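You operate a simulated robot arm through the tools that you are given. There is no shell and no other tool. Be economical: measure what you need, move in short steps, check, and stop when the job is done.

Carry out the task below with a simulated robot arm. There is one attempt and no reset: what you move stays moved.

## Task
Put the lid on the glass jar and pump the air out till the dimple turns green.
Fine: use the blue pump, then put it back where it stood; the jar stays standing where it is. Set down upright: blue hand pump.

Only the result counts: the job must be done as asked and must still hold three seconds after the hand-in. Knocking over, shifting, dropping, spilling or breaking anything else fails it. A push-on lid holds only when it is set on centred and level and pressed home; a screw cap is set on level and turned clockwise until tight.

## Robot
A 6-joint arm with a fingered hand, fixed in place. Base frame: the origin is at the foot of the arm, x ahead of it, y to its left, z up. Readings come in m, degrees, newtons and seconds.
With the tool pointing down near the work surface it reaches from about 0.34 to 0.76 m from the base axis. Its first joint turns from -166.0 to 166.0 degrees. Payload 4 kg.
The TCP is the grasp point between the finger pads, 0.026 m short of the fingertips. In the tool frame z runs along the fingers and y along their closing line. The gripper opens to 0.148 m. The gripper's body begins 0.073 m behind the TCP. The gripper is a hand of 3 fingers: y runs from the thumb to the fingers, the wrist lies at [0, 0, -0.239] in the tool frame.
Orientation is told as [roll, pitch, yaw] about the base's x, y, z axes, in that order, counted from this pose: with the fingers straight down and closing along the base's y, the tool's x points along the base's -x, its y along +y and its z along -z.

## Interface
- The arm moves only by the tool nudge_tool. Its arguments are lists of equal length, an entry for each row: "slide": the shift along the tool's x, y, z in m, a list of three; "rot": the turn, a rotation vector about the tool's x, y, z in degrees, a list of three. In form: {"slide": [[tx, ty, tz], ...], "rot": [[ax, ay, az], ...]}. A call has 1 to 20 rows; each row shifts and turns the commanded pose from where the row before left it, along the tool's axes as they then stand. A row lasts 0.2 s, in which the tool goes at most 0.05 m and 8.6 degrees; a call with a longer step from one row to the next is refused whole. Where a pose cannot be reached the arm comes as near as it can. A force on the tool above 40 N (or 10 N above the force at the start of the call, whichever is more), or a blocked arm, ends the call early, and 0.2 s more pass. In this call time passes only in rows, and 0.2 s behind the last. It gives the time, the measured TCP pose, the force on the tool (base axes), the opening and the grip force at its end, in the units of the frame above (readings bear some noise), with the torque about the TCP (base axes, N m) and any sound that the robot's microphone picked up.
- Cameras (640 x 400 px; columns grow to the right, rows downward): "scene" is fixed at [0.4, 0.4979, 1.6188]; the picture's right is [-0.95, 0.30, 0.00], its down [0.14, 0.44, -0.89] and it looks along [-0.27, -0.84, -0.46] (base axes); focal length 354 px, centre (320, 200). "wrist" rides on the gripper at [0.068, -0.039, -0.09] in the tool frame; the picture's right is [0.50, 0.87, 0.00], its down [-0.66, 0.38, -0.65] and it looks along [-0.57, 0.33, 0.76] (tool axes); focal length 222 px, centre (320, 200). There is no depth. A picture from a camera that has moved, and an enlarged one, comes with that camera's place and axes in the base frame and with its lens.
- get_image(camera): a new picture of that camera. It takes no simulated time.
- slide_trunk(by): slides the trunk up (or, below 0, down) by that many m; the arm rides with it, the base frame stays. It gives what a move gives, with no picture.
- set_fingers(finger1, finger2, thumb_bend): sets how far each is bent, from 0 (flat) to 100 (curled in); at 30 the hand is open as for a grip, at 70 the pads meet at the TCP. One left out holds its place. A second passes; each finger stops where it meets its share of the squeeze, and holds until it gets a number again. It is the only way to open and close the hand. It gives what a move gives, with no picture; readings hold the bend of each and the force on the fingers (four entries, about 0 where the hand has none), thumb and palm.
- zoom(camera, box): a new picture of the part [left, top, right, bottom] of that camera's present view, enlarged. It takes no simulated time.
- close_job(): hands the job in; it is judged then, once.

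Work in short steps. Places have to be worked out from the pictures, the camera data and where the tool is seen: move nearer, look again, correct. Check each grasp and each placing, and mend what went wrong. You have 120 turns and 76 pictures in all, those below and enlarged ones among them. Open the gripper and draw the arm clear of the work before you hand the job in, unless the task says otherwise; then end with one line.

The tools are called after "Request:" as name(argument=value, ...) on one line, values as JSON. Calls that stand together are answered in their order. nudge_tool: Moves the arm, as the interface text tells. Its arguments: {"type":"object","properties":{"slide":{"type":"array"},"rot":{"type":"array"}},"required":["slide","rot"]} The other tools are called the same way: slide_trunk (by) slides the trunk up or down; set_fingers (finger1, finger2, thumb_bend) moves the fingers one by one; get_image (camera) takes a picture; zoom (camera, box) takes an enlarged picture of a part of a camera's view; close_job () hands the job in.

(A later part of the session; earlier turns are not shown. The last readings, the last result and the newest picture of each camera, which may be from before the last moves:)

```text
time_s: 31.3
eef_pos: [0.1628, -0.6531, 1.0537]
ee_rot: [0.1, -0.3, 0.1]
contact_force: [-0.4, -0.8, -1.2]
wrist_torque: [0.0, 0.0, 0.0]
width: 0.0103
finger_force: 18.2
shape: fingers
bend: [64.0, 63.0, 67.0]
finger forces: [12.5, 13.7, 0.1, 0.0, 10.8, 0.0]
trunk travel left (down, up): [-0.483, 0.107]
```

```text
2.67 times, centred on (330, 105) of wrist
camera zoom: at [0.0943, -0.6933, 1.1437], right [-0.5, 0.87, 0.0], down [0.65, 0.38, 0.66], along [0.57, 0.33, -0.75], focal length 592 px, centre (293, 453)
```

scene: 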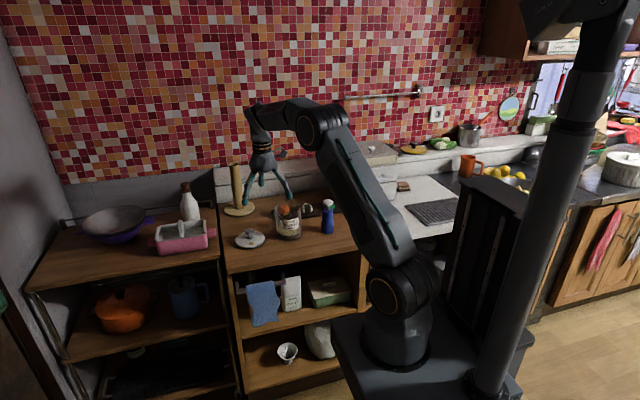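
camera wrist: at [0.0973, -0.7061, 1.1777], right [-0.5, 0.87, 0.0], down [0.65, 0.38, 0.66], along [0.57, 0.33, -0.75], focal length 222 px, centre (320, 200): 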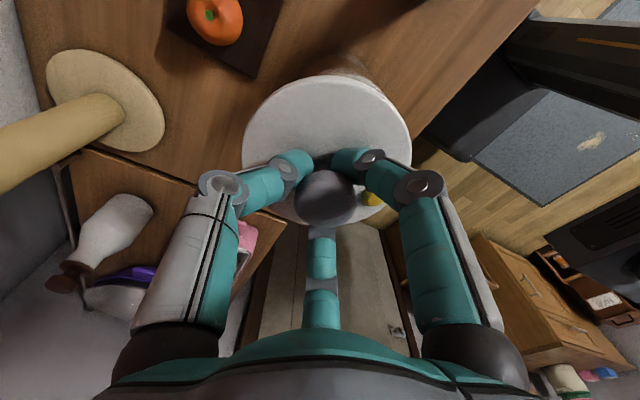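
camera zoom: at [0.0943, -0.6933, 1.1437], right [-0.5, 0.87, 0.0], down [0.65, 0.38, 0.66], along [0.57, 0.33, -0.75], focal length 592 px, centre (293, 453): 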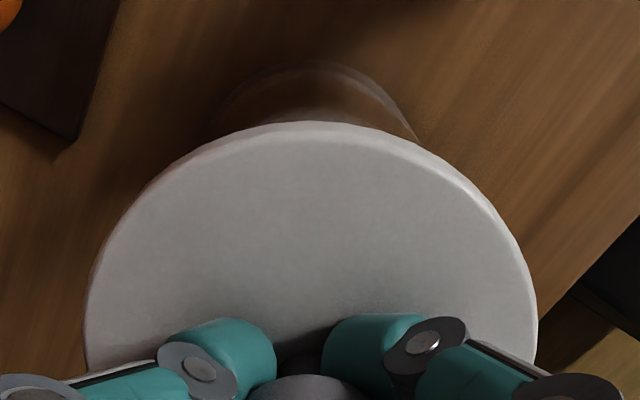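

From both views the jar centre is about (+0.005,+0.008) from the lid centre. I shift so and lower 2 cm by the trunk to compare again.

Request:
nudge_tool(slide=[[-0.005, 0.008, 0], [0, 0, 0]], rot=[[0, 0, 0], [0, 0, 0]])

Request:
slide_trunk(by=-0.02)

Request:
zoom(camera="scene", box=[270, 194, 310, 224])

Request:
zoom(camera="wrist", box=[220, 30, 440, 180])

```text
time_s: 31.9
eef_pos: [0.1675, -0.6441, 1.0553]
ee_rot: [0.1, -0.3, 0.0]
contact_force: [0.1, 0.6, -1.4]
wrist_torque: [-0.01, -0.02, 0.03]
width: 0.0104
finger_force: 18.4
shape: fingers
bend: [64.0, 63.0, 67.0]
finger forces: [12.7, 13.8, 0.0, 0.1, 11.0, 0.0]
trunk travel left (down, up): [-0.483, 0.107]
```

```text
time_s: 32.6
eef_pos: [0.167, -0.6448, 1.0332]
ee_rot: [0.1, -0.2, -0.1]
contact_force: [1.0, 0.2, -1.2]
wrist_torque: [0.01, -0.02, 0.02]
width: 0.0103
finger_force: 19.1
shape: fingers
bend: [64.0, 63.0, 67.0]
finger forces: [12.7, 13.8, 0.1, 0.1, 11.1, 0.0]
trunk travel left (down, up): [-0.463, 0.127]
```

```text
13.33 times, centred on (290, 209) of scene
camera zoom: at [0.4, 0.4979, 1.6188], right [-0.95, 0.3, 0.0], down [0.14, 0.44, -0.89], along [-0.27, -0.84, -0.46], focal length 4717 px, centre (720, 80)
```

zoom: 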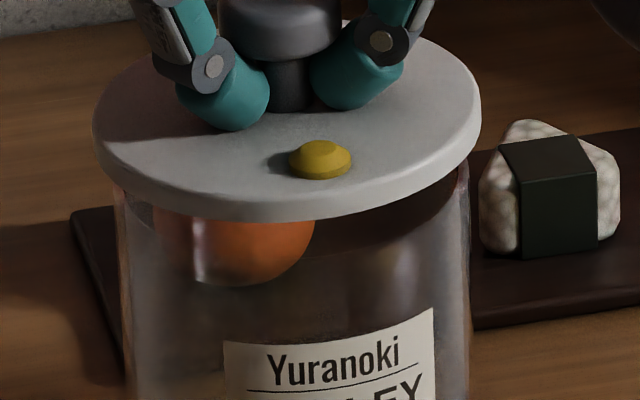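

```text
2.67 times, centred on (330, 105) of wrist
camera zoom: at [0.0992, -0.6853, 1.1241], right [-0.5, 0.87, 0.0], down [0.65, 0.38, 0.66], along [0.57, 0.33, -0.75], focal length 592 px, centre (293, 453)
```

zoom: 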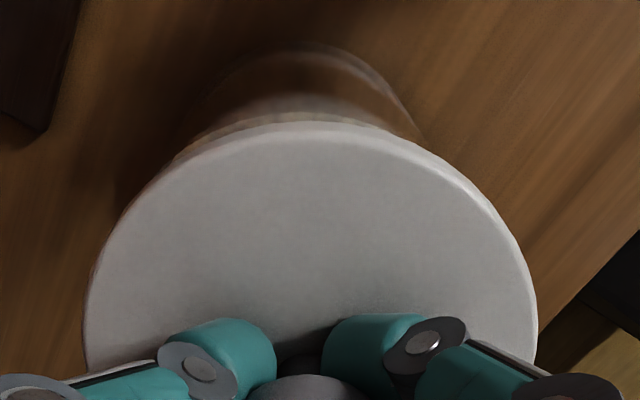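

Aligned in both views. I lower with the arm in small force-guarded steps.

Request:
nudge_tool(slide=[[0, 0, 0.004], [0, 0, 0.004], [0, 0, 0.003], [0, 0, 0.002]], rot=[[0, 0, 0], [0, 0, 0], [0, 0, 0], [0, 0, 0]])

Request:
zoom(camera="scene", box=[270, 194, 310, 224])

```text
time_s: 33.6
eef_pos: [0.1674, -0.6447, 1.0207]
ee_rot: [0.1, -0.2, 0.1]
contact_force: [-0.2, 0.1, -0.9]
wrist_torque: [-0.02, 0.02, -0.04]
width: 0.0103
finger_force: 19.0
shape: fingers
bend: [64.0, 63.0, 67.0]
finger forces: [12.9, 14.0, 0.0, 0.0, 11.3, 0.0]
trunk travel left (down, up): [-0.463, 0.127]
```

```text
13.33 times, centred on (290, 209) of scene
camera zoom: at [0.4, 0.4979, 1.6188], right [-0.95, 0.3, 0.0], down [0.14, 0.44, -0.89], along [-0.27, -0.84, -0.46], focal length 4717 px, centre (720, 80)
```

zoom: 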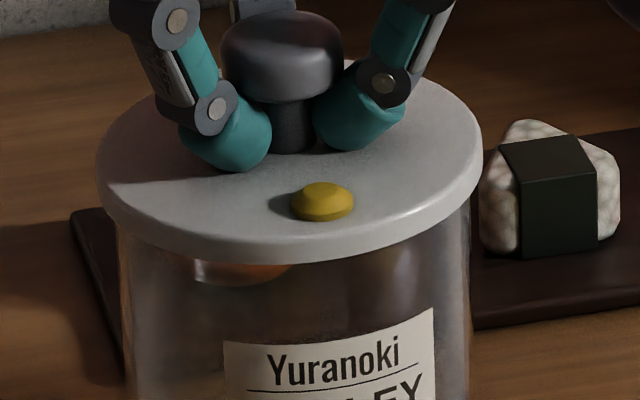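

No contact yet, still aligned. Continue down slowly.

Request:
nudge_tool(slide=[[0, 0, 0.003], [0, 0, 0.003], [0, 0, 0.002], [0, 0, 0.002]], rot=[[0, 0, 0], [0, 0, 0], [0, 0, 0], [0, 0, 0]])

Request:
zoom(camera="scene", box=[270, 194, 310, 224])

```text
time_s: 34.6
eef_pos: [0.1663, -0.6448, 1.0178]
ee_rot: [-0.7, -0.3, 0.0]
contact_force: [-1.4, -1.1, 14.4]
wrist_torque: [-0.02, 0.0, -0.02]
width: 0.0095
finger_force: 30.6
shape: fingers
bend: [72.0, 72.0, 66.0]
finger forces: [20.1, 23.1, 0.0, 0.0, 18.8, 0.1]
trunk travel left (down, up): [-0.463, 0.127]
stopped in row 4: the force on the tool passed its limit at 42 N (the readings are from after the stop); the commanded pose is now the measured one
```

```text
13.33 times, centred on (290, 209) of scene
camera zoom: at [0.4, 0.4979, 1.6188], right [-0.95, 0.3, 0.0], down [0.14, 0.44, -0.89], along [-0.27, -0.84, -0.46], focal length 4717 px, centre (720, 80)
```

zoom: 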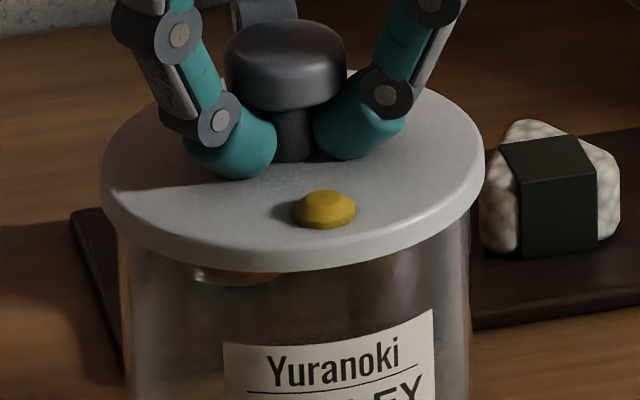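

Lid is seated on the rim, centred and level. I loosen the fingers just past the cap, rise a little, then open fully.

Request:
set_fingers(finger1=55, finger2=55, thumb_bend=55)

Request:
nudge_tool(slide=[[0, 0, -0.004], [0, 0, -0.008]], rot=[[0, 0, 0], [0, 0, 0]])

Request:
zoom(camera="scene", box=[270, 190, 310, 220])

```text
time_s: 35.2
eef_pos: [0.1669, -0.6457, 1.0235]
ee_rot: [-1.1, -0.3, 0.0]
contact_force: [0.6, -1.7, 22.4]
wrist_torque: [0.31, -0.05, 0.0]
width: 0.037
finger_force: 11.2
shape: fingers
bend: [59.0, 58.0, 55.0]
finger forces: [11.9, 10.7, 0.1, 0.0, 0.1, 0.0]
trunk travel left (down, up): [-0.463, 0.127]
stopped: the force on the tool passed its limit at 41 N (the readings are from after the stop); the commanded pose is now the measured one
```

```text
time_s: 35.9
eef_pos: [0.1668, -0.6461, 1.0291]
ee_rot: [-0.7, -0.2, 0.0]
contact_force: [-0.6, -0.4, -0.2]
wrist_torque: [0.05, -0.03, 0.02]
width: 0.0454
finger_force: 0.1
shape: fingers
bend: [55.0, 55.0, 55.0]
finger forces: [0.0, 0.0, 0.0, 0.1, 0.0, 0.1]
trunk travel left (down, up): [-0.463, 0.127]
```

```text
13.33 times, centred on (290, 205) of scene
camera zoom: at [0.4, 0.4979, 1.6188], right [-0.95, 0.3, 0.0], down [0.14, 0.44, -0.89], along [-0.27, -0.84, -0.46], focal length 4717 px, centre (720, 133)
```

zoom: 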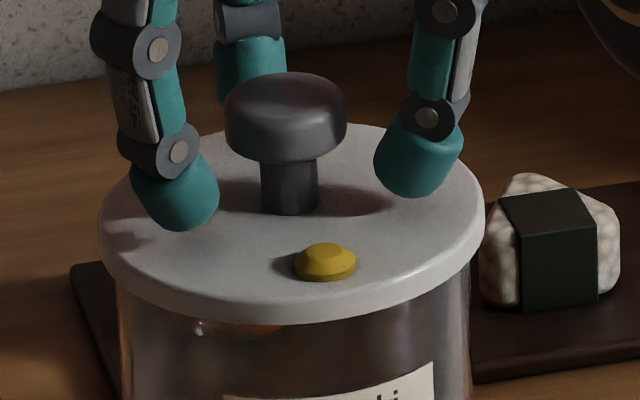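

Clear of the cap. Now rise, close to a fist, to press the lid home on the knob.

Request:
nudge_tool(slide=[[0, 0, -0.03], [0, 0, -0.025]], rot=[[2, 0, 0], [-1.3, 0, 0]])

Request:
set_fingers(finger1=72, finger2=72, thumb_bend=72)

Request:
zoom(camera="scene", box=[260, 180, 320, 225])

Request:
get_image(camera="wrist")

```text
time_s: 36.5
eef_pos: [0.1684, -0.644, 1.0845]
ee_rot: [-1.6, -0.5, 0.0]
contact_force: [-0.1, 0.5, -0.2]
wrist_torque: [-0.01, 0.02, -0.05]
width: 0.0453
finger_force: 0.1
shape: fingers
bend: [55.0, 55.0, 55.0]
finger forces: [0.0, 0.0, 0.0, 0.0, 0.1, 0.0]
trunk travel left (down, up): [-0.463, 0.127]
```

```text
time_s: 37.5
eef_pos: [0.1688, -0.6438, 1.0828]
ee_rot: [-1.6, -0.4, 0.0]
contact_force: [0.5, 0.3, 0.3]
wrist_torque: [0.0, 0.03, 0.03]
width: 0.0001
finger_force: 0.0
shape: fingers
bend: [71.0, 71.0, 71.0]
finger forces: [0.0, 0.0, 0.1, 0.0, 0.0, 0.1]
trunk travel left (down, up): [-0.463, 0.127]
```

```text
8.89 times, centred on (290, 202) of scene
camera zoom: at [0.4, 0.4979, 1.6188], right [-0.95, 0.3, 0.0], down [0.14, 0.44, -0.89], along [-0.27, -0.84, -0.46], focal length 3145 px, centre (587, 178)
```

zoom: 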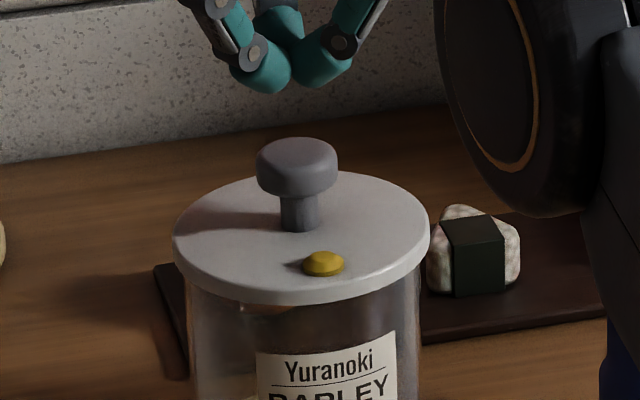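

```text
33 pictures are left
camera wrist: at [0.1002, -0.6806, 1.1742], right [-0.5, 0.87, -0.03], down [0.65, 0.4, 0.65], along [0.57, 0.31, -0.76], focal length 222 px, centre (320, 200)
```

wrist: 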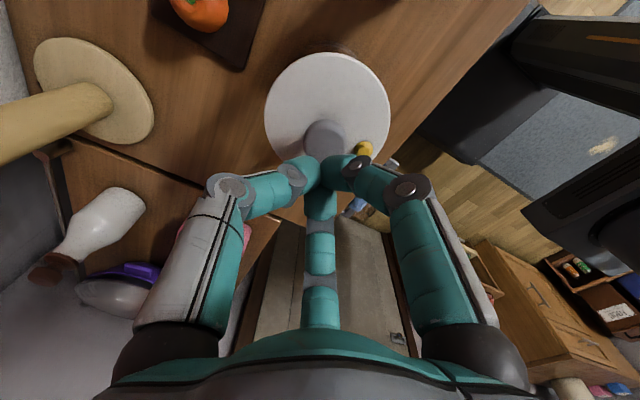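

I correct the small tilt (1.6°) and lower the fist onto the knob, force guarded.

Request:
nudge_tool(slide=[[0.001, -0.001, 0.01], [0, 0, 0.01], [0, 0, 0.004], [0, 0, 0.004], [0, 0, 0.004], [0, 0, 0.004], [0, 0, 0.004], [0, 0, 0.004]], rot=[[-1.6, 0, 0], [0, 0, 0], [0, 0, 0], [0, 0, 0], [0, 0, 0], [0, 0, 0], [0, 0, 0], [0, 0, 0]])

```text
time_s: 39.3
eef_pos: [0.1744, -0.6482, 1.0498]
ee_rot: [-0.6, -0.6, 0.0]
contact_force: [0.9, -0.4, 17.1]
wrist_torque: [0.06, 0.02, 0.03]
width: 0.0001
finger_force: 16.6
shape: fingers
bend: [72.0, 72.0, 72.0]
finger forces: [10.8, 10.4, 0.0, 0.1, 11.7, 0.0]
out of reach, approached as far as the arm can: row 1, 4, 6, 8
trunk travel left (down, up): [-0.463, 0.127]
stopped in row 8: the force on the tool passed its limit at 44 N (the readings are from after the stop); the commanded pose is now the measured one
```

Pressed to 44 N. Check the lid's seating.

Request:
zoom(camera="scene", box=[270, 194, 310, 224])

```text
13.33 times, centred on (290, 209) of scene
camera zoom: at [0.4, 0.4979, 1.6188], right [-0.95, 0.3, 0.0], down [0.14, 0.44, -0.89], along [-0.27, -0.84, -0.46], focal length 4717 px, centre (720, 80)
```

zoom: 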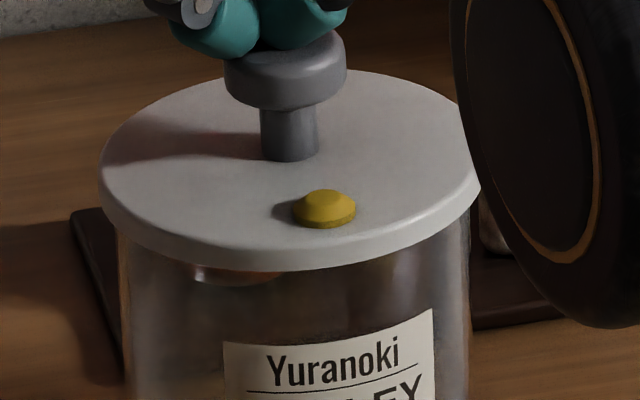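

The lid sits level and flush. Now for the pump at about (0.012,-0.624): raise the trunk, open the hand and travel over.

Request:
slide_trunk(by=0.1)

Request:
set_fingers(finger1=30, finger2=30, thumb_bend=30)

Request:
nudge_tool(slide=[[0.04, 0.006, 0], [0.04, 0.006, 0], [0.04, 0.006, 0], [0.04, 0.006, 0], [0, 0, 0]], rot=[[-0.6, 0.6, 0], [0, 0, 0], [0, 0, 0], [0, 0, 0], [0, 0, 0]])

Request:
get_image(camera="wrist")

```text
time_s: 40.6
eef_pos: [0.1744, -0.6497, 1.1448]
ee_rot: [-0.3, -0.4, -0.1]
contact_force: [-0.5, 0.2, -0.1]
wrist_torque: [0.0, 0.01, -0.01]
width: 0.0
finger_force: 0.1
shape: fingers
bend: [71.0, 71.0, 71.0]
finger forces: [0.0, 0.0, 0.0, 0.0, 0.0, 0.0]
trunk travel left (down, up): [-0.563, 0.027]
```

```text
time_s: 41.6
eef_pos: [0.1732, -0.6501, 1.146]
ee_rot: [-0.3, -0.4, 0.1]
contact_force: [0.3, -0.1, -0.1]
wrist_torque: [0.01, -0.01, -0.01]
width: 0.1268
finger_force: 0.1
shape: fingers
bend: [30.0, 30.0, 30.0]
finger forces: [0.0, 0.0, 0.1, 0.0, 0.0, 0.0]
trunk travel left (down, up): [-0.563, 0.027]
```

```text
time_s: 42.8
eef_pos: [0.0243, -0.6527, 1.1559]
ee_rot: [0.6, 0.2, 0.0]
contact_force: [-0.7, -0.1, -0.8]
wrist_torque: [0.0, -0.08, 0.05]
width: 0.1267
finger_force: 0.0
shape: fingers
bend: [30.0, 30.0, 30.0]
finger forces: [0.0, 0.0, 0.0, 0.1, 0.1, 0.0]
out of reach, approached as far as the arm can: row 1, 2, 3, 4
trunk travel left (down, up): [-0.563, 0.027]
```

```text
31 pictures are left
camera wrist: at [-0.0428, -0.6925, 1.2452], right [-0.5, 0.87, 0.01], down [0.66, 0.37, 0.66], along [0.56, 0.33, -0.76], focal length 222 px, centre (320, 200)
```

wrist: 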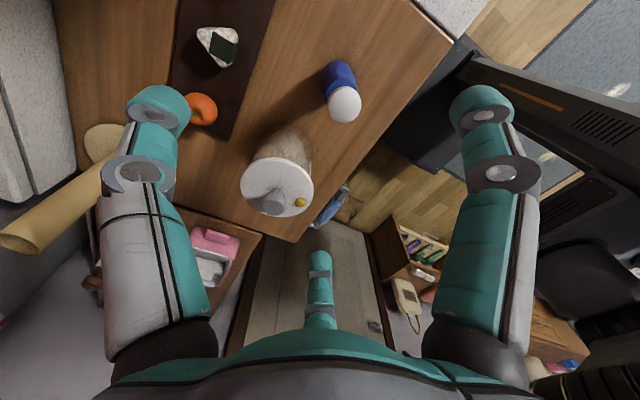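

Pump seen near (0.009,-0.628). I centre over it and lower by the trunk to just above its head.

Request:
nudge_tool(slide=[[0.0075, 0.0125, 0], [0.0078, 0.0122, 0], [0, 0, 0]], rot=[[0.6, 0.2, 0], [0, 0, 0], [0, 0, 0]])

Request:
slide_trunk(by=-0.1)

Request:
get_image(camera="wrist")

```text
time_s: 43.6
eef_pos: [0.0163, -0.6534, 1.1606]
ee_rot: [-0.1, 0.4, 0.1]
contact_force: [0.1, 0.2, 0.1]
wrist_torque: [-0.01, -0.02, -0.04]
width: 0.1268
finger_force: 0.0
shape: fingers
bend: [30.0, 30.0, 30.0]
finger forces: [0.0, 0.1, 0.0, 0.1, 0.0, 0.0]
out of reach, approached as far as the arm can: row 1, 2
trunk travel left (down, up): [-0.563, 0.027]
```

```text
time_s: 44.9
eef_pos: [0.0166, -0.6518, 1.062]
ee_rot: [-0.3, 0.4, 0.0]
contact_force: [-0.7, -0.1, 0.4]
wrist_torque: [-0.02, -0.07, 0.01]
width: 0.1264
finger_force: 0.1
shape: fingers
bend: [30.0, 30.0, 30.0]
finger forces: [0.0, 0.1, 0.1, 0.1, 0.0, 0.0]
trunk travel left (down, up): [-0.463, 0.127]
```

```text
30 pictures are left
camera wrist: at [-0.0503, -0.6916, 1.1514], right [-0.5, 0.87, 0.0], down [0.66, 0.38, 0.65], along [0.56, 0.32, -0.76], focal length 222 px, centre (320, 200)
```

wrist: 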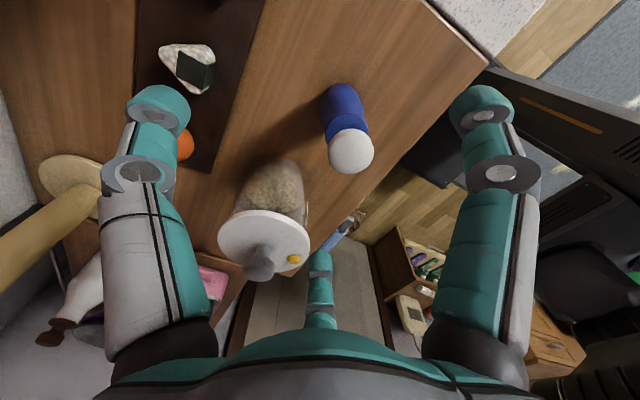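

The head is off; inward was limited again. Perhaps tool yaw relative to the arm binds; I try yawing −17° (to keep the starting relation) with the inward shift.

Request:
nudge_tool(slide=[[0, 0, 0], [0, 0, 0], [0.003, 0.012, 0], [0, 0, 0]], rot=[[0, 0.3, 8.5], [0, 0, 8.5], [0, 0, 0], [0, 0, 0]])

```text
time_s: 45.9
eef_pos: [0.0168, -0.6526, 1.0599]
ee_rot: [-0.4, 0.6, -17.1]
contact_force: [0.2, 1.0, 0.1]
wrist_torque: [0.01, 0.01, -0.01]
width: 0.1266
finger_force: 0.0
shape: fingers
bend: [30.0, 30.0, 30.0]
finger forces: [0.0, 0.0, 0.0, 0.0, 0.1, 0.0]
out of reach, approached as far as the arm can: row 3
trunk travel left (down, up): [-0.463, 0.127]
```

Not yaw. I try rising with the arm while going inward.

Request:
nudge_tool(slide=[[0, 0, -0.03], [0.007, 0.0105, -0.01], [0.0078, 0.0105, 0], [0, 0, 0]], rot=[[0, 0, 0], [0, 0, 0], [0, 0, 0], [0, 0, 0]])

```text
time_s: 46.9
eef_pos: [0.018, -0.6382, 1.0902]
ee_rot: [-0.2, 0.7, -17.0]
contact_force: [0.1, -0.3, -0.4]
wrist_torque: [0.01, 0.01, -0.04]
width: 0.127
finger_force: 0.0
shape: fingers
bend: [30.0, 30.0, 30.0]
finger forces: [0.1, 0.0, 0.1, 0.0, 0.0, 0.0]
out of reach, approached as far as the arm can: row 1, 2, 3
trunk travel left (down, up): [-0.463, 0.127]
```

Puzzling; I take a scene look at the arm's posture.

Request:
get_image(camera="scene")

```text
29 pictures are left
```

scene: 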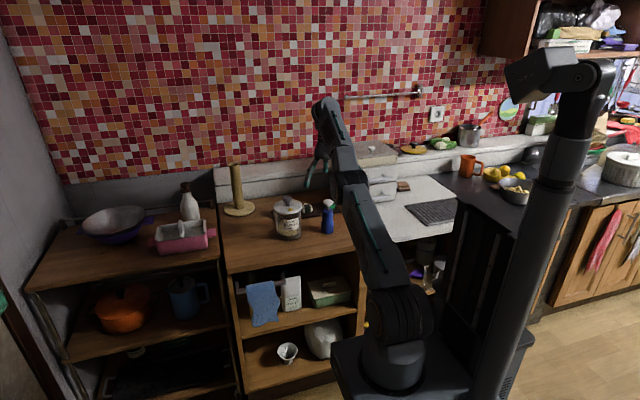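

The forearm slopes up and the arm looks stretched. I test a larger inward move at this safe height to see the response.

Request:
nudge_tool(slide=[[0.0118, 0.038, 0], [0.0118, 0.038, 0], [0, 0, 0]], rot=[[0, 0, 0], [0, 0, 0], [0, 0, 0]])

```text
time_s: 47.7
eef_pos: [0.0177, -0.6379, 1.0911]
ee_rot: [-0.2, 0.7, -17.1]
contact_force: [-0.2, 0.1, -0.2]
wrist_torque: [0.0, -0.02, -0.01]
width: 0.1267
finger_force: 0.0
shape: fingers
bend: [30.0, 30.0, 30.0]
finger forces: [0.0, 0.0, 0.0, 0.0, 0.0, 0.0]
out of reach, approached as far as the arm can: row 1, 2
trunk travel left (down, up): [-0.463, 0.127]
```

No movement at all. Try straight up, then outward, to see what direction frees it.

Request:
nudge_tool(slide=[[0, 0, -0.04], [0, 0, 0]], rot=[[0, 0, 0], [0, 0, 0]])

Request:
nudge_tool(slide=[[0, 0, 0.02], [0, 0, 0]], rot=[[0, 0, 0], [0, 0, 0]])

Request:
nudge_tool(slide=[[-0.0118, -0.038, 0], [0, 0, 0]], rot=[[0, 0, 0], [0, 0, 0]])

```text
time_s: 48.3
eef_pos: [0.0325, -0.6335, 1.1114]
ee_rot: [-0.5, 0.5, -17.1]
contact_force: [0.5, 0.0, 0.0]
wrist_torque: [0.01, 0.01, -0.01]
width: 0.1267
finger_force: 0.1
shape: fingers
bend: [30.0, 30.0, 30.0]
finger forces: [0.0, 0.0, 0.0, 0.0, 0.1, 0.0]
out of reach, approached as far as the arm can: row 1
trunk travel left (down, up): [-0.463, 0.127]
```

```text
time_s: 48.9
eef_pos: [0.0318, -0.6334, 1.1015]
ee_rot: [-0.3, 0.6, -17.0]
contact_force: [0.5, -0.1, -0.2]
wrist_torque: [0.01, 0.01, 0.0]
width: 0.127
finger_force: 0.1
shape: fingers
bend: [30.0, 30.0, 30.0]
finger forces: [0.0, 0.1, 0.0, 0.1, 0.1, 0.0]
out of reach, approached as far as the arm can: row 1
trunk travel left (down, up): [-0.463, 0.127]
```

```text
time_s: 49.5
eef_pos: [0.039, -0.641, 1.098]
ee_rot: [-0.4, 0.5, -17.0]
contact_force: [-0.4, 0.1, 0.3]
wrist_torque: [-0.02, -0.01, -0.02]
width: 0.1266
finger_force: 0.1
shape: fingers
bend: [30.0, 30.0, 30.0]
finger forces: [0.0, 0.1, 0.1, 0.0, 0.0, 0.1]
out of reach, approached as far as the arm can: row 1
trunk travel left (down, up): [-0.463, 0.127]
```

It seems the solver is pinned at a stretched-arm shell. I raise the trunk 0.1 and try going down with the arm, which earlier freed it.

Request:
slide_trunk(by=0.12)

Request:
nudge_tool(slide=[[0, 0, 0.03], [0, 0, 0.03], [0, 0, 0.03], [0, 0, 0]], rot=[[0, 0, 0], [0, 0, 0], [0, 0, 0], [0, 0, 0]])

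Request:
nudge_tool(slide=[[0.0118, 0.038, 0], [0.0118, 0.038, 0], [0, 0, 0]], rot=[[0, 0, 0], [0, 0, 0], [0, 0, 0]])

```text
time_s: 51.0
eef_pos: [0.039, -0.6406, 1.2163]
ee_rot: [-0.4, 0.7, -17.0]
contact_force: [0.1, 0.1, -0.3]
wrist_torque: [0.02, 0.01, -0.01]
width: 0.1266
finger_force: 0.1
shape: fingers
bend: [30.0, 30.0, 30.0]
finger forces: [0.0, 0.1, 0.0, 0.0, 0.0, 0.1]
trunk travel left (down, up): [-0.583, 0.007]
```

```text
time_s: 52.0
eef_pos: [0.0372, -0.6622, 1.1557]
ee_rot: [-0.3, 0.7, -17.0]
contact_force: [-0.2, -0.4, -0.5]
wrist_torque: [-0.02, 0.02, 0.04]
width: 0.1266
finger_force: 0.1
shape: fingers
bend: [30.0, 30.0, 30.0]
finger forces: [0.1, 0.1, 0.1, 0.0, 0.1, 0.0]
out of reach, approached as far as the arm can: row 1, 2, 3
trunk travel left (down, up): [-0.583, 0.007]
```

```text
time_s: 52.8
eef_pos: [0.0365, -0.6598, 1.1604]
ee_rot: [-0.3, 0.7, -17.0]
contact_force: [-0.2, 0.1, -0.2]
wrist_torque: [-0.02, 0.0, 0.0]
width: 0.1266
finger_force: 0.0
shape: fingers
bend: [30.0, 30.0, 30.0]
finger forces: [0.1, 0.0, 0.0, 0.1, 0.0, 0.0]
out of reach, approached as far as the arm can: row 1, 2
trunk travel left (down, up): [-0.583, 0.007]
```

All limit points lie on one shell, suggesting an elbow or wrist joint limit. I test by tilting the fingertips outward 12° and then moving inward.

Request:
nudge_tool(slide=[[0, 0, 0], [0, 0, 0], [0, 0, 0]], rot=[[6, 0, 0], [6, 0, 0], [0, 0, 0]])

Request:
nudge_tool(slide=[[0.0088, 0.028, 0], [0.0088, 0.028, 0], [0, 0, 0]], rot=[[0, 0, 0], [0, 0, 0], [0, 0, 0]])

```text
time_s: 53.6
eef_pos: [0.0362, -0.6809, 1.1701]
ee_rot: [-6.2, 0.6, -17.0]
contact_force: [-0.3, 0.2, -0.4]
wrist_torque: [-0.02, 0.04, 0.0]
width: 0.1268
finger_force: 0.1
shape: fingers
bend: [30.0, 30.0, 30.0]
finger forces: [0.0, 0.0, 0.0, 0.0, 0.0, 0.1]
out of reach, approached as far as the arm can: row 1, 2
trunk travel left (down, up): [-0.583, 0.007]
```

```text
time_s: 54.4
eef_pos: [0.0354, -0.6822, 1.1706]
ee_rot: [-6.1, 0.5, -17.1]
contact_force: [0.6, -0.3, 0.0]
wrist_torque: [0.0, 0.04, 0.0]
width: 0.1268
finger_force: 0.0
shape: fingers
bend: [30.0, 30.0, 30.0]
finger forces: [0.0, 0.0, 0.0, 0.1, 0.0, 0.0]
out of reach, approached as far as the arm can: row 1, 2
trunk travel left (down, up): [-0.583, 0.007]
```

The wrist point itself is stuck as at a straight-elbow singularity. I try large combined down-and-inward steps, high above the pump.

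Request:
nudge_tool(slide=[[0.0074, 0.024, 0.042], [0.0074, 0.024, 0.042], [0, 0, 0]], rot=[[-6, 0, 0], [0, 0, 0], [0, 0, 0]])

```text
time_s: 55.2
eef_pos: [0.0342, -0.6734, 1.1206]
ee_rot: [-0.1, 0.6, -17.0]
contact_force: [1.4, -0.5, 0.6]
wrist_torque: [0.0, 0.0, -0.01]
width: 0.1266
finger_force: 0.1
shape: fingers
bend: [30.0, 30.0, 30.0]
finger forces: [0.0, 0.0, 0.0, 0.0, 0.1, 0.0]
out of reach, approached as far as the arm can: row 1, 2
trunk travel left (down, up): [-0.583, 0.007]
```

Still on the shell. I zoom on the arm in the scene camera to read its actual joint posture.

Request:
zoom(camera="scene", box=[270, 60, 480, 380])

```text
1.25 times, centred on (375, 220) of scene
camera zoom: at [0.4, 0.4979, 1.6188], right [-0.95, 0.3, 0.0], down [0.14, 0.44, -0.89], along [-0.27, -0.84, -0.46], focal length 442 px, centre (251, 175)
```

zoom: 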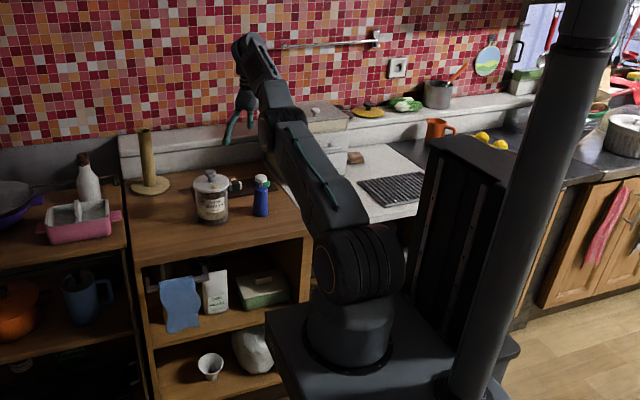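

The elbow looks slightly over-extended (bent upward), so it must pass back through straight: I command outward to full stretch, then down, then test inward.

Request:
nudge_tool(slide=[[-0.013, -0.043, 0], [-0.013, -0.043, 0], [0, 0, 0.045], [0, 0, 0]], rot=[[0, 0, 0], [0, 0, 0], [0, 0, 0], [0, 0, 0]])

Request:
nudge_tool(slide=[[0.0088, 0.028, 0], [0.0088, 0.028, 0], [0, 0, 0]], rot=[[0, 0, 0], [0, 0, 0], [0, 0, 0]])

```text
time_s: 56.2
eef_pos: [0.0355, -0.6788, 1.0678]
ee_rot: [-0.2, 0.6, -17.1]
contact_force: [-0.4, -0.2, 0.0]
wrist_torque: [-0.02, -0.01, -0.01]
width: 0.1267
finger_force: 0.0
shape: fingers
bend: [30.0, 30.0, 30.0]
finger forces: [0.1, 0.0, 0.0, 0.0, 0.0, 0.0]
out of reach, approached as far as the arm can: row 1, 2
trunk travel left (down, up): [-0.583, 0.007]
```

```text
time_s: 57.0
eef_pos: [0.0371, -0.6192, 1.0672]
ee_rot: [-0.2, 0.5, -17.0]
contact_force: [0.2, -0.1, 0.0]
wrist_torque: [0.0, 0.01, -0.03]
width: 0.1269
finger_force: 0.1
shape: fingers
bend: [30.0, 30.0, 30.0]
finger forces: [0.0, 0.0, 0.0, 0.0, 0.0, 0.1]
trunk travel left (down, up): [-0.583, 0.007]
```

Freed: the arm now moves inward without limit. Centre over the pump and look.

Request:
nudge_tool(slide=[[0.0241, -0.0168, 0], [0, 0, 0]], rot=[[0, 0, 0], [0, 0, 0]])

Request:
get_image(camera="wrist")

```text
time_s: 57.6
eef_pos: [0.0097, -0.6283, 1.0673]
ee_rot: [-0.1, 0.6, -17.0]
contact_force: [0.0, -0.5, -0.2]
wrist_torque: [0.02, -0.04, 0.03]
width: 0.1269
finger_force: 0.2
shape: fingers
bend: [30.0, 30.0, 30.0]
finger forces: [0.0, 0.0, 0.0, 0.0, 0.0, 0.0]
trunk travel left (down, up): [-0.583, 0.007]
```

```text
27 pictures are left
camera wrist: at [-0.0647, -0.6466, 1.1582], right [-0.22, 0.97, 0.0], down [0.74, 0.17, 0.65], along [0.63, 0.15, -0.76], focal length 222 px, centre (320, 200)
```

wrist: 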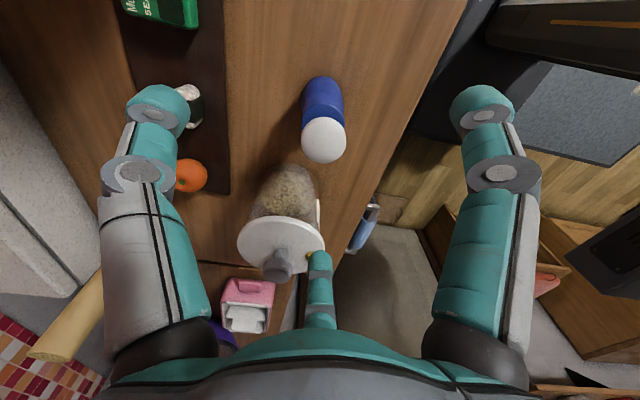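

Pump centred at ~(0.0105,-0.626). Descend to z≈0.938, so that the handle stays below the palm.

Request:
nudge_tool(slide=[[0, 0.0015, 0.035], [0, 0, 0.035], [0, 0, 0.03], [0, 0, 0.02], [0, 0, 0.009], [0, 0, 0]], rot=[[0, 0, 0], [0, 0, 0], [0, 0, 0], [0, 0, 0], [0, 0, 0], [0, 0, 0]])

Request:
get_image(camera="wrist")

Request:
zoom(camera="scene", box=[280, 170, 370, 240])

```text
time_s: 59.0
eef_pos: [-0.0031, -0.6354, 0.9481]
ee_rot: [0.2, 0.3, -16.6]
contact_force: [0.0, 0.1, 0.4]
wrist_torque: [-0.02, 0.05, 0.0]
width: 0.1269
finger_force: 0.1
shape: fingers
bend: [30.0, 30.0, 30.0]
finger forces: [0.1, 0.0, 0.0, 0.0, 0.0, 0.1]
out of reach, approached as far as the arm can: row 3, 4, 5
trunk travel left (down, up): [-0.583, 0.007]
```

```text
26 pictures are left
camera wrist: at [-0.0791, -0.6555, 1.037], right [-0.23, 0.97, 0.01], down [0.74, 0.17, 0.65], along [0.63, 0.16, -0.76], focal length 222 px, centre (320, 200)
```

wrist: 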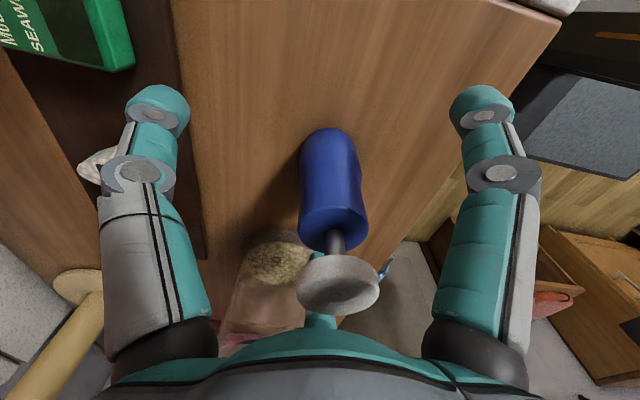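

```text
5.71 times, centred on (325, 205) of scene
camera zoom: at [0.4, 0.4979, 1.6188], right [-0.95, 0.3, 0.0], down [0.14, 0.44, -0.89], along [-0.27, -0.84, -0.46], focal length 2022 px, centre (291, 171)
```

zoom: 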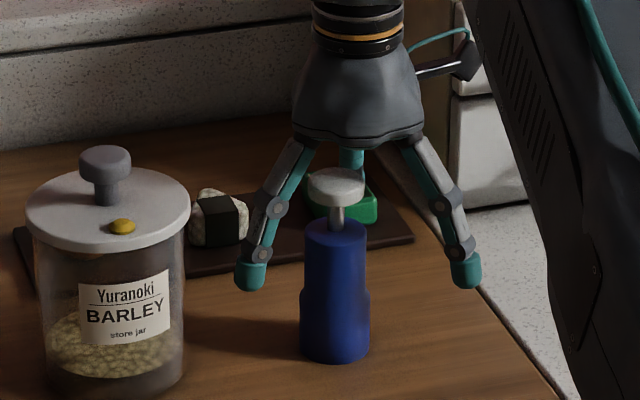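

Inner limit again; with the trunk lower it will work. Rise 9 cm with re-centring, then lower the trunk.

Request:
nudge_tool(slide=[[0, 0, -0.03], [-0.005, 0.0065, -0.03], [-0.0051, 0.0065, -0.03], [0, 0, 0]], rot=[[0, 0, 0], [0, 0, 0], [0, 0, 0], [0, 0, 0]])

Request:
slide_trunk(by=-0.06)

Request:
get_image(camera="wrist")

```text
time_s: 60.0
eef_pos: [0.0086, -0.6262, 1.0392]
ee_rot: [-0.2, 0.6, -16.9]
contact_force: [0.1, 0.9, 0.4]
wrist_torque: [-0.01, 0.03, 0.01]
width: 0.1267
finger_force: 0.0
shape: fingers
bend: [30.0, 30.0, 30.0]
finger forces: [0.1, 0.0, 0.1, 0.0, 0.0, 0.0]
trunk travel left (down, up): [-0.583, 0.007]
```

```text
time_s: 61.0
eef_pos: [0.0098, -0.6266, 0.9781]
ee_rot: [-0.1, 0.6, -17.1]
contact_force: [-0.8, 0.0, 0.2]
wrist_torque: [0.0, 0.02, -0.02]
width: 0.1271
finger_force: 0.1
shape: fingers
bend: [30.0, 30.0, 30.0]
finger forces: [0.0, 0.0, 0.0, 0.0, 0.0, 0.0]
trunk travel left (down, up): [-0.523, 0.067]
```

```text
24 pictures are left
camera wrist: at [-0.0652, -0.6447, 1.069], right [-0.22, 0.97, 0.0], down [0.74, 0.17, 0.65], along [0.63, 0.15, -0.76], focal length 222 px, centre (320, 200)
```

wrist: 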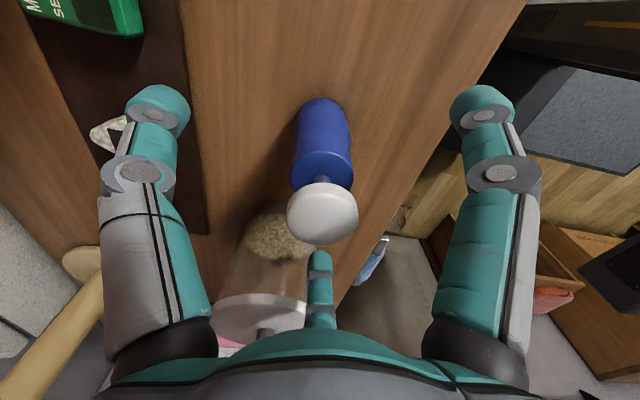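

Aligned within a couple of mm. Lower to z≈0.937 and close in steps on the body.

Request:
slide_trunk(by=-0.041)

Request:
set_fingers(finger1=50, finger2=50, thumb_bend=50)

Request:
set_fingers(finger1=56, finger2=56, thumb_bend=56)

Request:
set_fingers(finger1=66, finger2=66, thumb_bend=66)

Request:
zoom(camera="scene", box=[290, 180, 360, 240])

```text
time_s: 61.9
eef_pos: [0.0098, -0.6258, 0.938]
ee_rot: [-0.1, 0.6, -17.0]
contact_force: [1.3, -0.4, 0.0]
wrist_torque: [-0.01, 0.0, -0.02]
width: 0.1268
finger_force: 0.1
shape: fingers
bend: [30.0, 30.0, 30.0]
finger forces: [0.0, 0.0, 0.0, 0.0, 0.0, 0.0]
trunk travel left (down, up): [-0.482, 0.108]
```

```text
time_s: 62.9
eef_pos: [0.0089, -0.6258, 0.9378]
ee_rot: [-0.2, 0.6, -17.0]
contact_force: [-0.1, 0.2, 0.1]
wrist_torque: [0.01, 0.01, 0.03]
width: 0.0627
finger_force: 0.1
shape: fingers
bend: [50.0, 50.0, 50.0]
finger forces: [0.0, 0.0, 0.1, 0.1, 0.0, 0.0]
trunk travel left (down, up): [-0.482, 0.108]
```

```text
time_s: 63.9
eef_pos: [0.0099, -0.6261, 0.9372]
ee_rot: [-0.2, 0.6, -17.1]
contact_force: [0.1, 0.4, -0.4]
wrist_torque: [0.01, -0.02, -0.03]
width: 0.0429
finger_force: 0.1
shape: fingers
bend: [56.0, 55.0, 56.0]
finger forces: [0.0, 0.3, 0.0, 0.0, 0.1, 0.0]
trunk travel left (down, up): [-0.482, 0.108]
```

```text
time_s: 64.9
eef_pos: [0.0089, -0.6269, 0.9371]
ee_rot: [-0.1, 0.6, -17.0]
contact_force: [-0.9, -0.1, 0.6]
wrist_torque: [-0.01, -0.02, -0.01]
width: 0.0308
finger_force: 10.1
shape: fingers
bend: [59.0, 58.0, 62.0]
finger forces: [6.1, 6.8, 0.1, 0.0, 7.0, 0.1]
trunk travel left (down, up): [-0.482, 0.108]
```

```text
6.67 times, centred on (325, 210) of scene
camera zoom: at [0.4, 0.4979, 1.6188], right [-0.95, 0.3, 0.0], down [0.14, 0.44, -0.89], along [-0.27, -0.84, -0.46], focal length 2359 px, centre (287, 133)
```

zoom: 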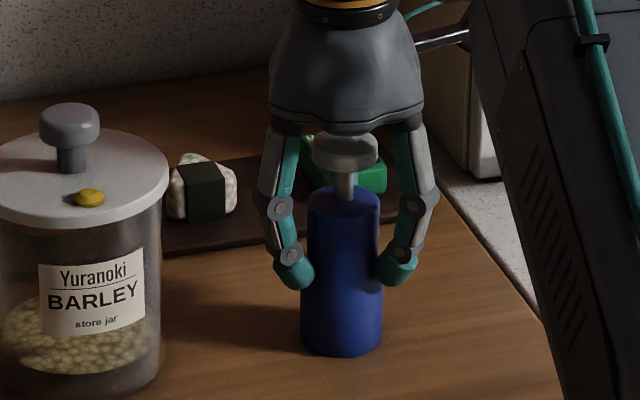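

Good upright grip. Squeeze firmer and lift with the trunk.

Request:
set_fingers(finger1=74, finger2=74, thumb_bend=74)

Request:
slide_trunk(by=0.1)

Request:
zoom(camera="scene", box=[290, 170, 350, 230])

```text
time_s: 65.9
eef_pos: [0.0096, -0.6258, 0.9367]
ee_rot: [-0.2, 0.6, -17.0]
contact_force: [0.2, -0.2, 1.8]
wrist_torque: [0.05, -0.02, 0.0]
width: 0.0294
finger_force: 17.3
shape: fingers
bend: [58.0, 57.0, 65.0]
finger forces: [10.0, 10.4, 0.1, 0.1, 14.1, 0.0]
trunk travel left (down, up): [-0.482, 0.108]
```

```text
time_s: 67.2
eef_pos: [0.0105, -0.626, 1.0376]
ee_rot: [-0.1, 0.6, -17.0]
contact_force: [0.0, -0.9, -1.2]
wrist_torque: [-0.04, 0.0, 0.0]
width: 0.0292
finger_force: 17.0
shape: fingers
bend: [58.0, 57.0, 65.0]
finger forces: [9.9, 10.5, 0.0, 0.1, 13.7, 0.0]
trunk travel left (down, up): [-0.582, 0.008]
```

```text
6.67 times, centred on (320, 200) of scene
camera zoom: at [0.4, 0.4979, 1.6188], right [-0.95, 0.3, 0.0], down [0.14, 0.44, -0.89], along [-0.27, -0.84, -0.46], focal length 2359 px, centre (320, 200)
```

zoom: 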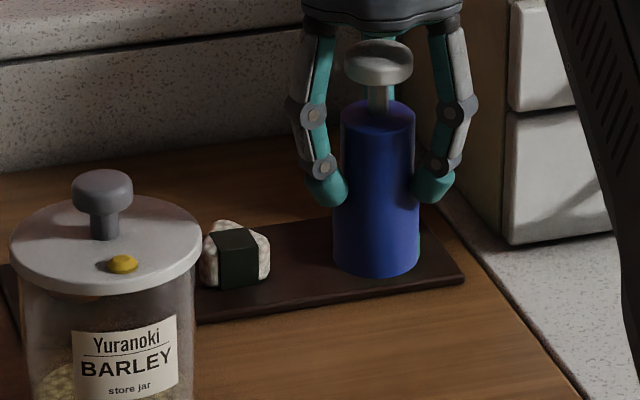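

Pump lifted upright. Raise to clear the knob and carry it over the jar.

Request:
nudge_tool(slide=[[0, 0, -0.043], [0, 0, -0.043], [-0.0383, 0.0073, 0], [-0.0383, 0.0073, 0], [-0.0383, 0.0073, 0], [-0.0383, 0.0073, 0], [0, 0, 0]], rot=[[0, 0, 0], [0, 0, 0], [0, 0, 0], [0, 0, 0], [0, 0, 0], [0, 0, 0], [0, 0, 0]])

Request:
zoom(camera="scene", box=[256, 170, 316, 230])

Request:
get_image(camera="wrist")

```text
time_s: 68.8
eef_pos: [0.1662, -0.6485, 1.1247]
ee_rot: [0.1, 0.8, -16.9]
contact_force: [0.2, 0.4, -1.6]
wrist_torque: [-0.01, 0.04, -0.02]
width: 0.0289
finger_force: 17.4
shape: fingers
bend: [58.0, 57.0, 65.0]
finger forces: [9.6, 10.5, 0.0, 0.0, 13.5, 0.1]
out of reach, approached as far as the arm can: row 6
trunk travel left (down, up): [-0.582, 0.008]
```

```text
6.67 times, centred on (286, 200) of scene
camera zoom: at [0.4, 0.4979, 1.6188], right [-0.95, 0.3, 0.0], down [0.14, 0.44, -0.89], along [-0.27, -0.84, -0.46], focal length 2359 px, centre (547, 200)
```

zoom: 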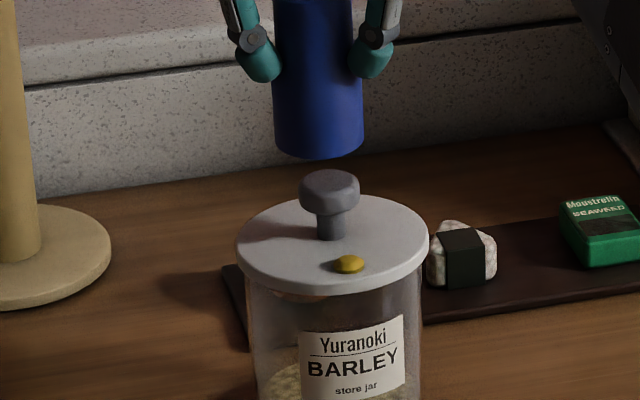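

```text
20 pictures are left
camera wrist: at [0.092, -0.6678, 1.2164], right [-0.23, 0.97, 0.01], down [0.74, 0.17, 0.65], along [0.63, 0.15, -0.76], focal length 222 px, centre (320, 200)
```

wrist: 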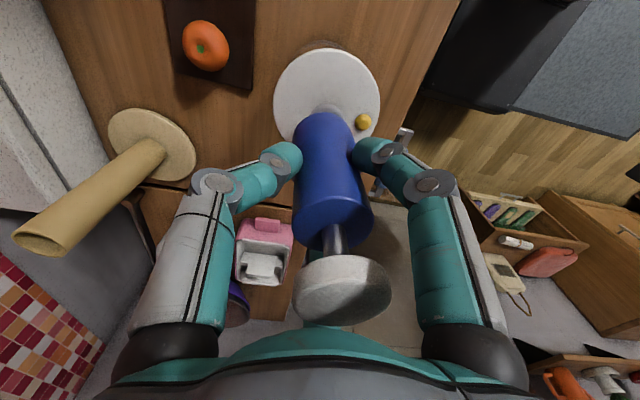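

Scene and wrist views show the pump about 4 mm off the knob axis. I correct and lower gently toward the knob to learn whether the pump's skirt fits over it.

Request:
nudge_tool(slide=[[0.0042, 0.0018, 0.004], [0, 0, 0.005], [0, 0, 0.005], [0, 0, 0.004], [0, 0, 0]], rot=[[-1.5, 0, 0], [0, 0, 0], [0, 0, 0], [0, 0, 0], [0, 0, 0]])

Request:
zoom(camera="scene", box=[266, 180, 306, 220])

```text
time_s: 70.0
eef_pos: [0.1617, -0.6473, 1.1069]
ee_rot: [1.6, 0.7, -16.9]
contact_force: [0.1, 0.0, -1.6]
wrist_torque: [0.03, 0.0, -0.02]
width: 0.0291
finger_force: 16.8
shape: fingers
bend: [58.0, 57.0, 65.0]
finger forces: [9.7, 10.5, 0.0, 0.1, 13.3, 0.0]
trunk travel left (down, up): [-0.582, 0.008]
```

```text
10.00 times, centred on (286, 200) of scene
camera zoom: at [0.4, 0.4979, 1.6188], right [-0.95, 0.3, 0.0], down [0.14, 0.44, -0.89], along [-0.27, -0.84, -0.46], focal length 3538 px, centre (660, 200)
```

zoom: 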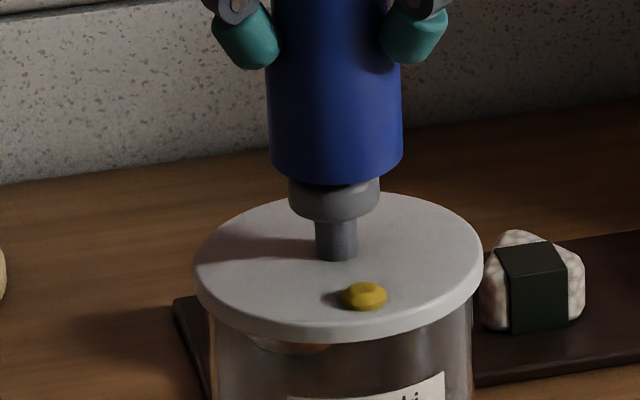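

Well aligned, just at the knob top. Lower further: it either slips over or contacts.

Request:
nudge_tool(slide=[[0, 0.001, 0.003], [0, 0, 0.003], [0, 0, 0.003], [0, 0, 0.003], [0, 0, 0.003]], rot=[[0, 0, 0], [0, 0, 0], [0, 0, 0], [0, 0, 0], [0, 0, 0]])

Request:
zoom(camera="scene", box=[266, 180, 306, 220])

```text
time_s: 71.2
eef_pos: [0.1589, -0.6531, 1.0976]
ee_rot: [1.4, 0.6, -17.0]
contact_force: [-2.9, -1.8, 14.2]
wrist_torque: [0.23, -0.12, 0.0]
width: 0.029
finger_force: 19.9
shape: fingers
bend: [58.0, 57.0, 65.0]
finger forces: [11.0, 12.3, 0.0, 0.1, 16.3, 0.0]
out of reach, approached as far as the arm can: row 1, 4
trunk travel left (down, up): [-0.582, 0.008]
```

```text
10.00 times, centred on (286, 200) of scene
camera zoom: at [0.4, 0.4979, 1.6188], right [-0.95, 0.3, 0.0], down [0.14, 0.44, -0.89], along [-0.27, -0.84, -0.46], focal length 3538 px, centre (660, 200)
```

zoom: 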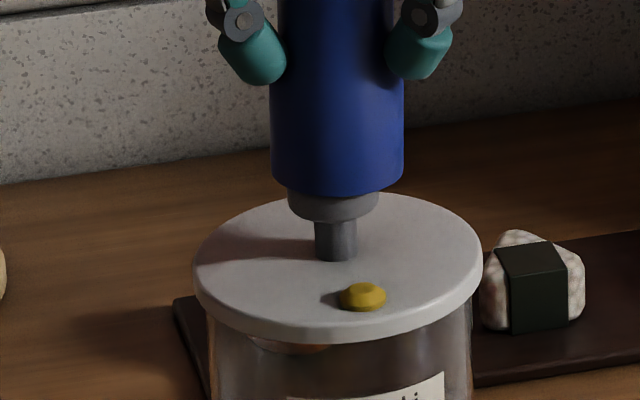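

It contacts the knob top (14 N) while the arm drifted back. I lift a little and re-centre over the knob.

Request:
nudge_tool(slide=[[0, 0, -0.006], [0, 0, -0.006], [-0.0015, 0.009, 0], [0, 0, 0]], rot=[[0, 0, 0], [0, 0, 0], [0, 0, 0], [0, 0, 0]])

```text
time_s: 72.2
eef_pos: [0.1646, -0.6468, 1.1085]
ee_rot: [1.7, 0.7, -16.8]
contact_force: [0.6, 0.3, -1.0]
wrist_torque: [-0.01, 0.0, 0.0]
width: 0.0288
finger_force: 16.1
shape: fingers
bend: [58.0, 56.0, 65.0]
finger forces: [9.6, 10.1, 0.0, 0.0, 13.1, 0.1]
out of reach, approached as far as the arm can: row 3
trunk travel left (down, up): [-0.582, 0.008]
```

Pinned on the reach shell again, but rising with the arm lets it come inward, and the trunk can take the height. Do that, then check alignment.

Request:
nudge_tool(slide=[[0.0005, 0.003, -0.01], [0.0005, 0.003, -0.01], [0, 0, 0]], rot=[[0, 0, 0], [0, 0, 0], [0, 0, 0]])

Request:
slide_trunk(by=-0.02)

Request:
zoom(camera="scene", box=[266, 180, 306, 220])

Request:
zoom(camera="wrist", box=[240, 20, 420, 320])

```text
time_s: 73.0
eef_pos: [0.1648, -0.6423, 1.1291]
ee_rot: [1.2, 0.5, -17.0]
contact_force: [-0.2, 0.4, -1.0]
wrist_torque: [0.02, -0.02, 0.04]
width: 0.0288
finger_force: 16.6
shape: fingers
bend: [58.0, 56.0, 65.0]
finger forces: [9.6, 10.1, 0.1, 0.0, 13.0, 0.1]
trunk travel left (down, up): [-0.582, 0.008]
```

```text
time_s: 73.7
eef_pos: [0.1646, -0.6415, 1.1095]
ee_rot: [1.4, 0.6, -16.9]
contact_force: [0.1, -0.6, -1.2]
wrist_torque: [-0.03, -0.01, 0.0]
width: 0.029
finger_force: 16.3
shape: fingers
bend: [58.0, 56.0, 65.0]
finger forces: [9.6, 10.1, 0.0, 0.1, 13.0, 0.0]
trunk travel left (down, up): [-0.562, 0.028]
```

```text
10.00 times, centred on (286, 200) of scene
camera zoom: at [0.4, 0.4979, 1.6188], right [-0.95, 0.3, 0.0], down [0.14, 0.44, -0.89], along [-0.27, -0.84, -0.46], focal length 3538 px, centre (660, 200)
```

zoom: 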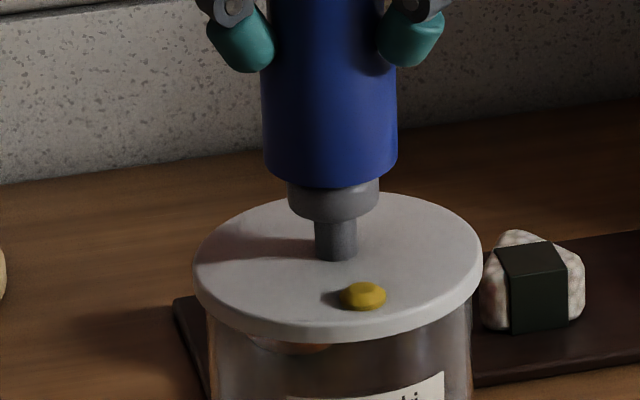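

```text
1.33 times, centred on (330, 170) of wrist
camera zoom: at [0.0885, -0.662, 1.1991], right [-0.22, 0.97, 0.03], down [0.74, 0.15, 0.66], along [0.63, 0.17, -0.75], focal length 296 px, centre (307, 240)
```

zoom: 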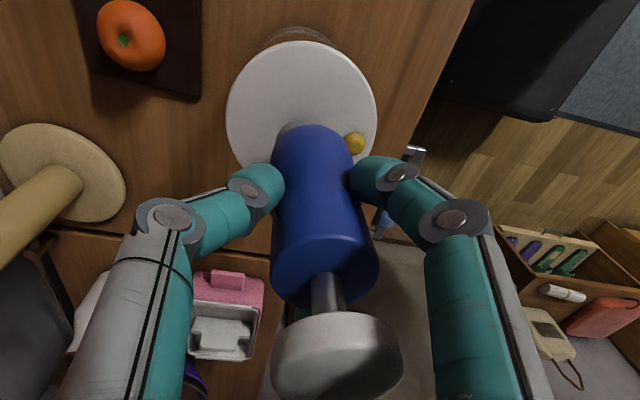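

Pump is ~5 mm too far +y relative to the knob. Shift back 5 mm and lower gently with the trunk; earlier contact depth hints the skirt may go over the knob.

Request:
nudge_tool(slide=[[0.0005, -0.005, 0.0], [0, 0, 0]], rot=[[0, 0, 0], [0, 0, 0]])

Request:
slide_trunk(by=-0.01)

```text
time_s: 74.3
eef_pos: [0.1615, -0.6473, 1.1097]
ee_rot: [1.4, 0.6, -17.0]
contact_force: [-0.5, 0.5, -0.3]
wrist_torque: [-0.02, 0.02, 0.04]
width: 0.0288
finger_force: 16.6
shape: fingers
bend: [58.0, 56.0, 65.0]
finger forces: [9.5, 10.1, 0.1, 0.1, 12.9, 0.0]
trunk travel left (down, up): [-0.562, 0.028]
```

```text
time_s: 74.8
eef_pos: [0.1619, -0.6454, 1.0994]
ee_rot: [1.4, 0.6, -17.0]
contact_force: [-0.3, -0.4, -0.9]
wrist_torque: [-0.03, -0.04, -0.01]
width: 0.0288
finger_force: 16.1
shape: fingers
bend: [58.0, 56.0, 65.0]
finger forces: [9.5, 10.2, 0.0, 0.1, 13.0, 0.0]
trunk travel left (down, up): [-0.552, 0.038]
```

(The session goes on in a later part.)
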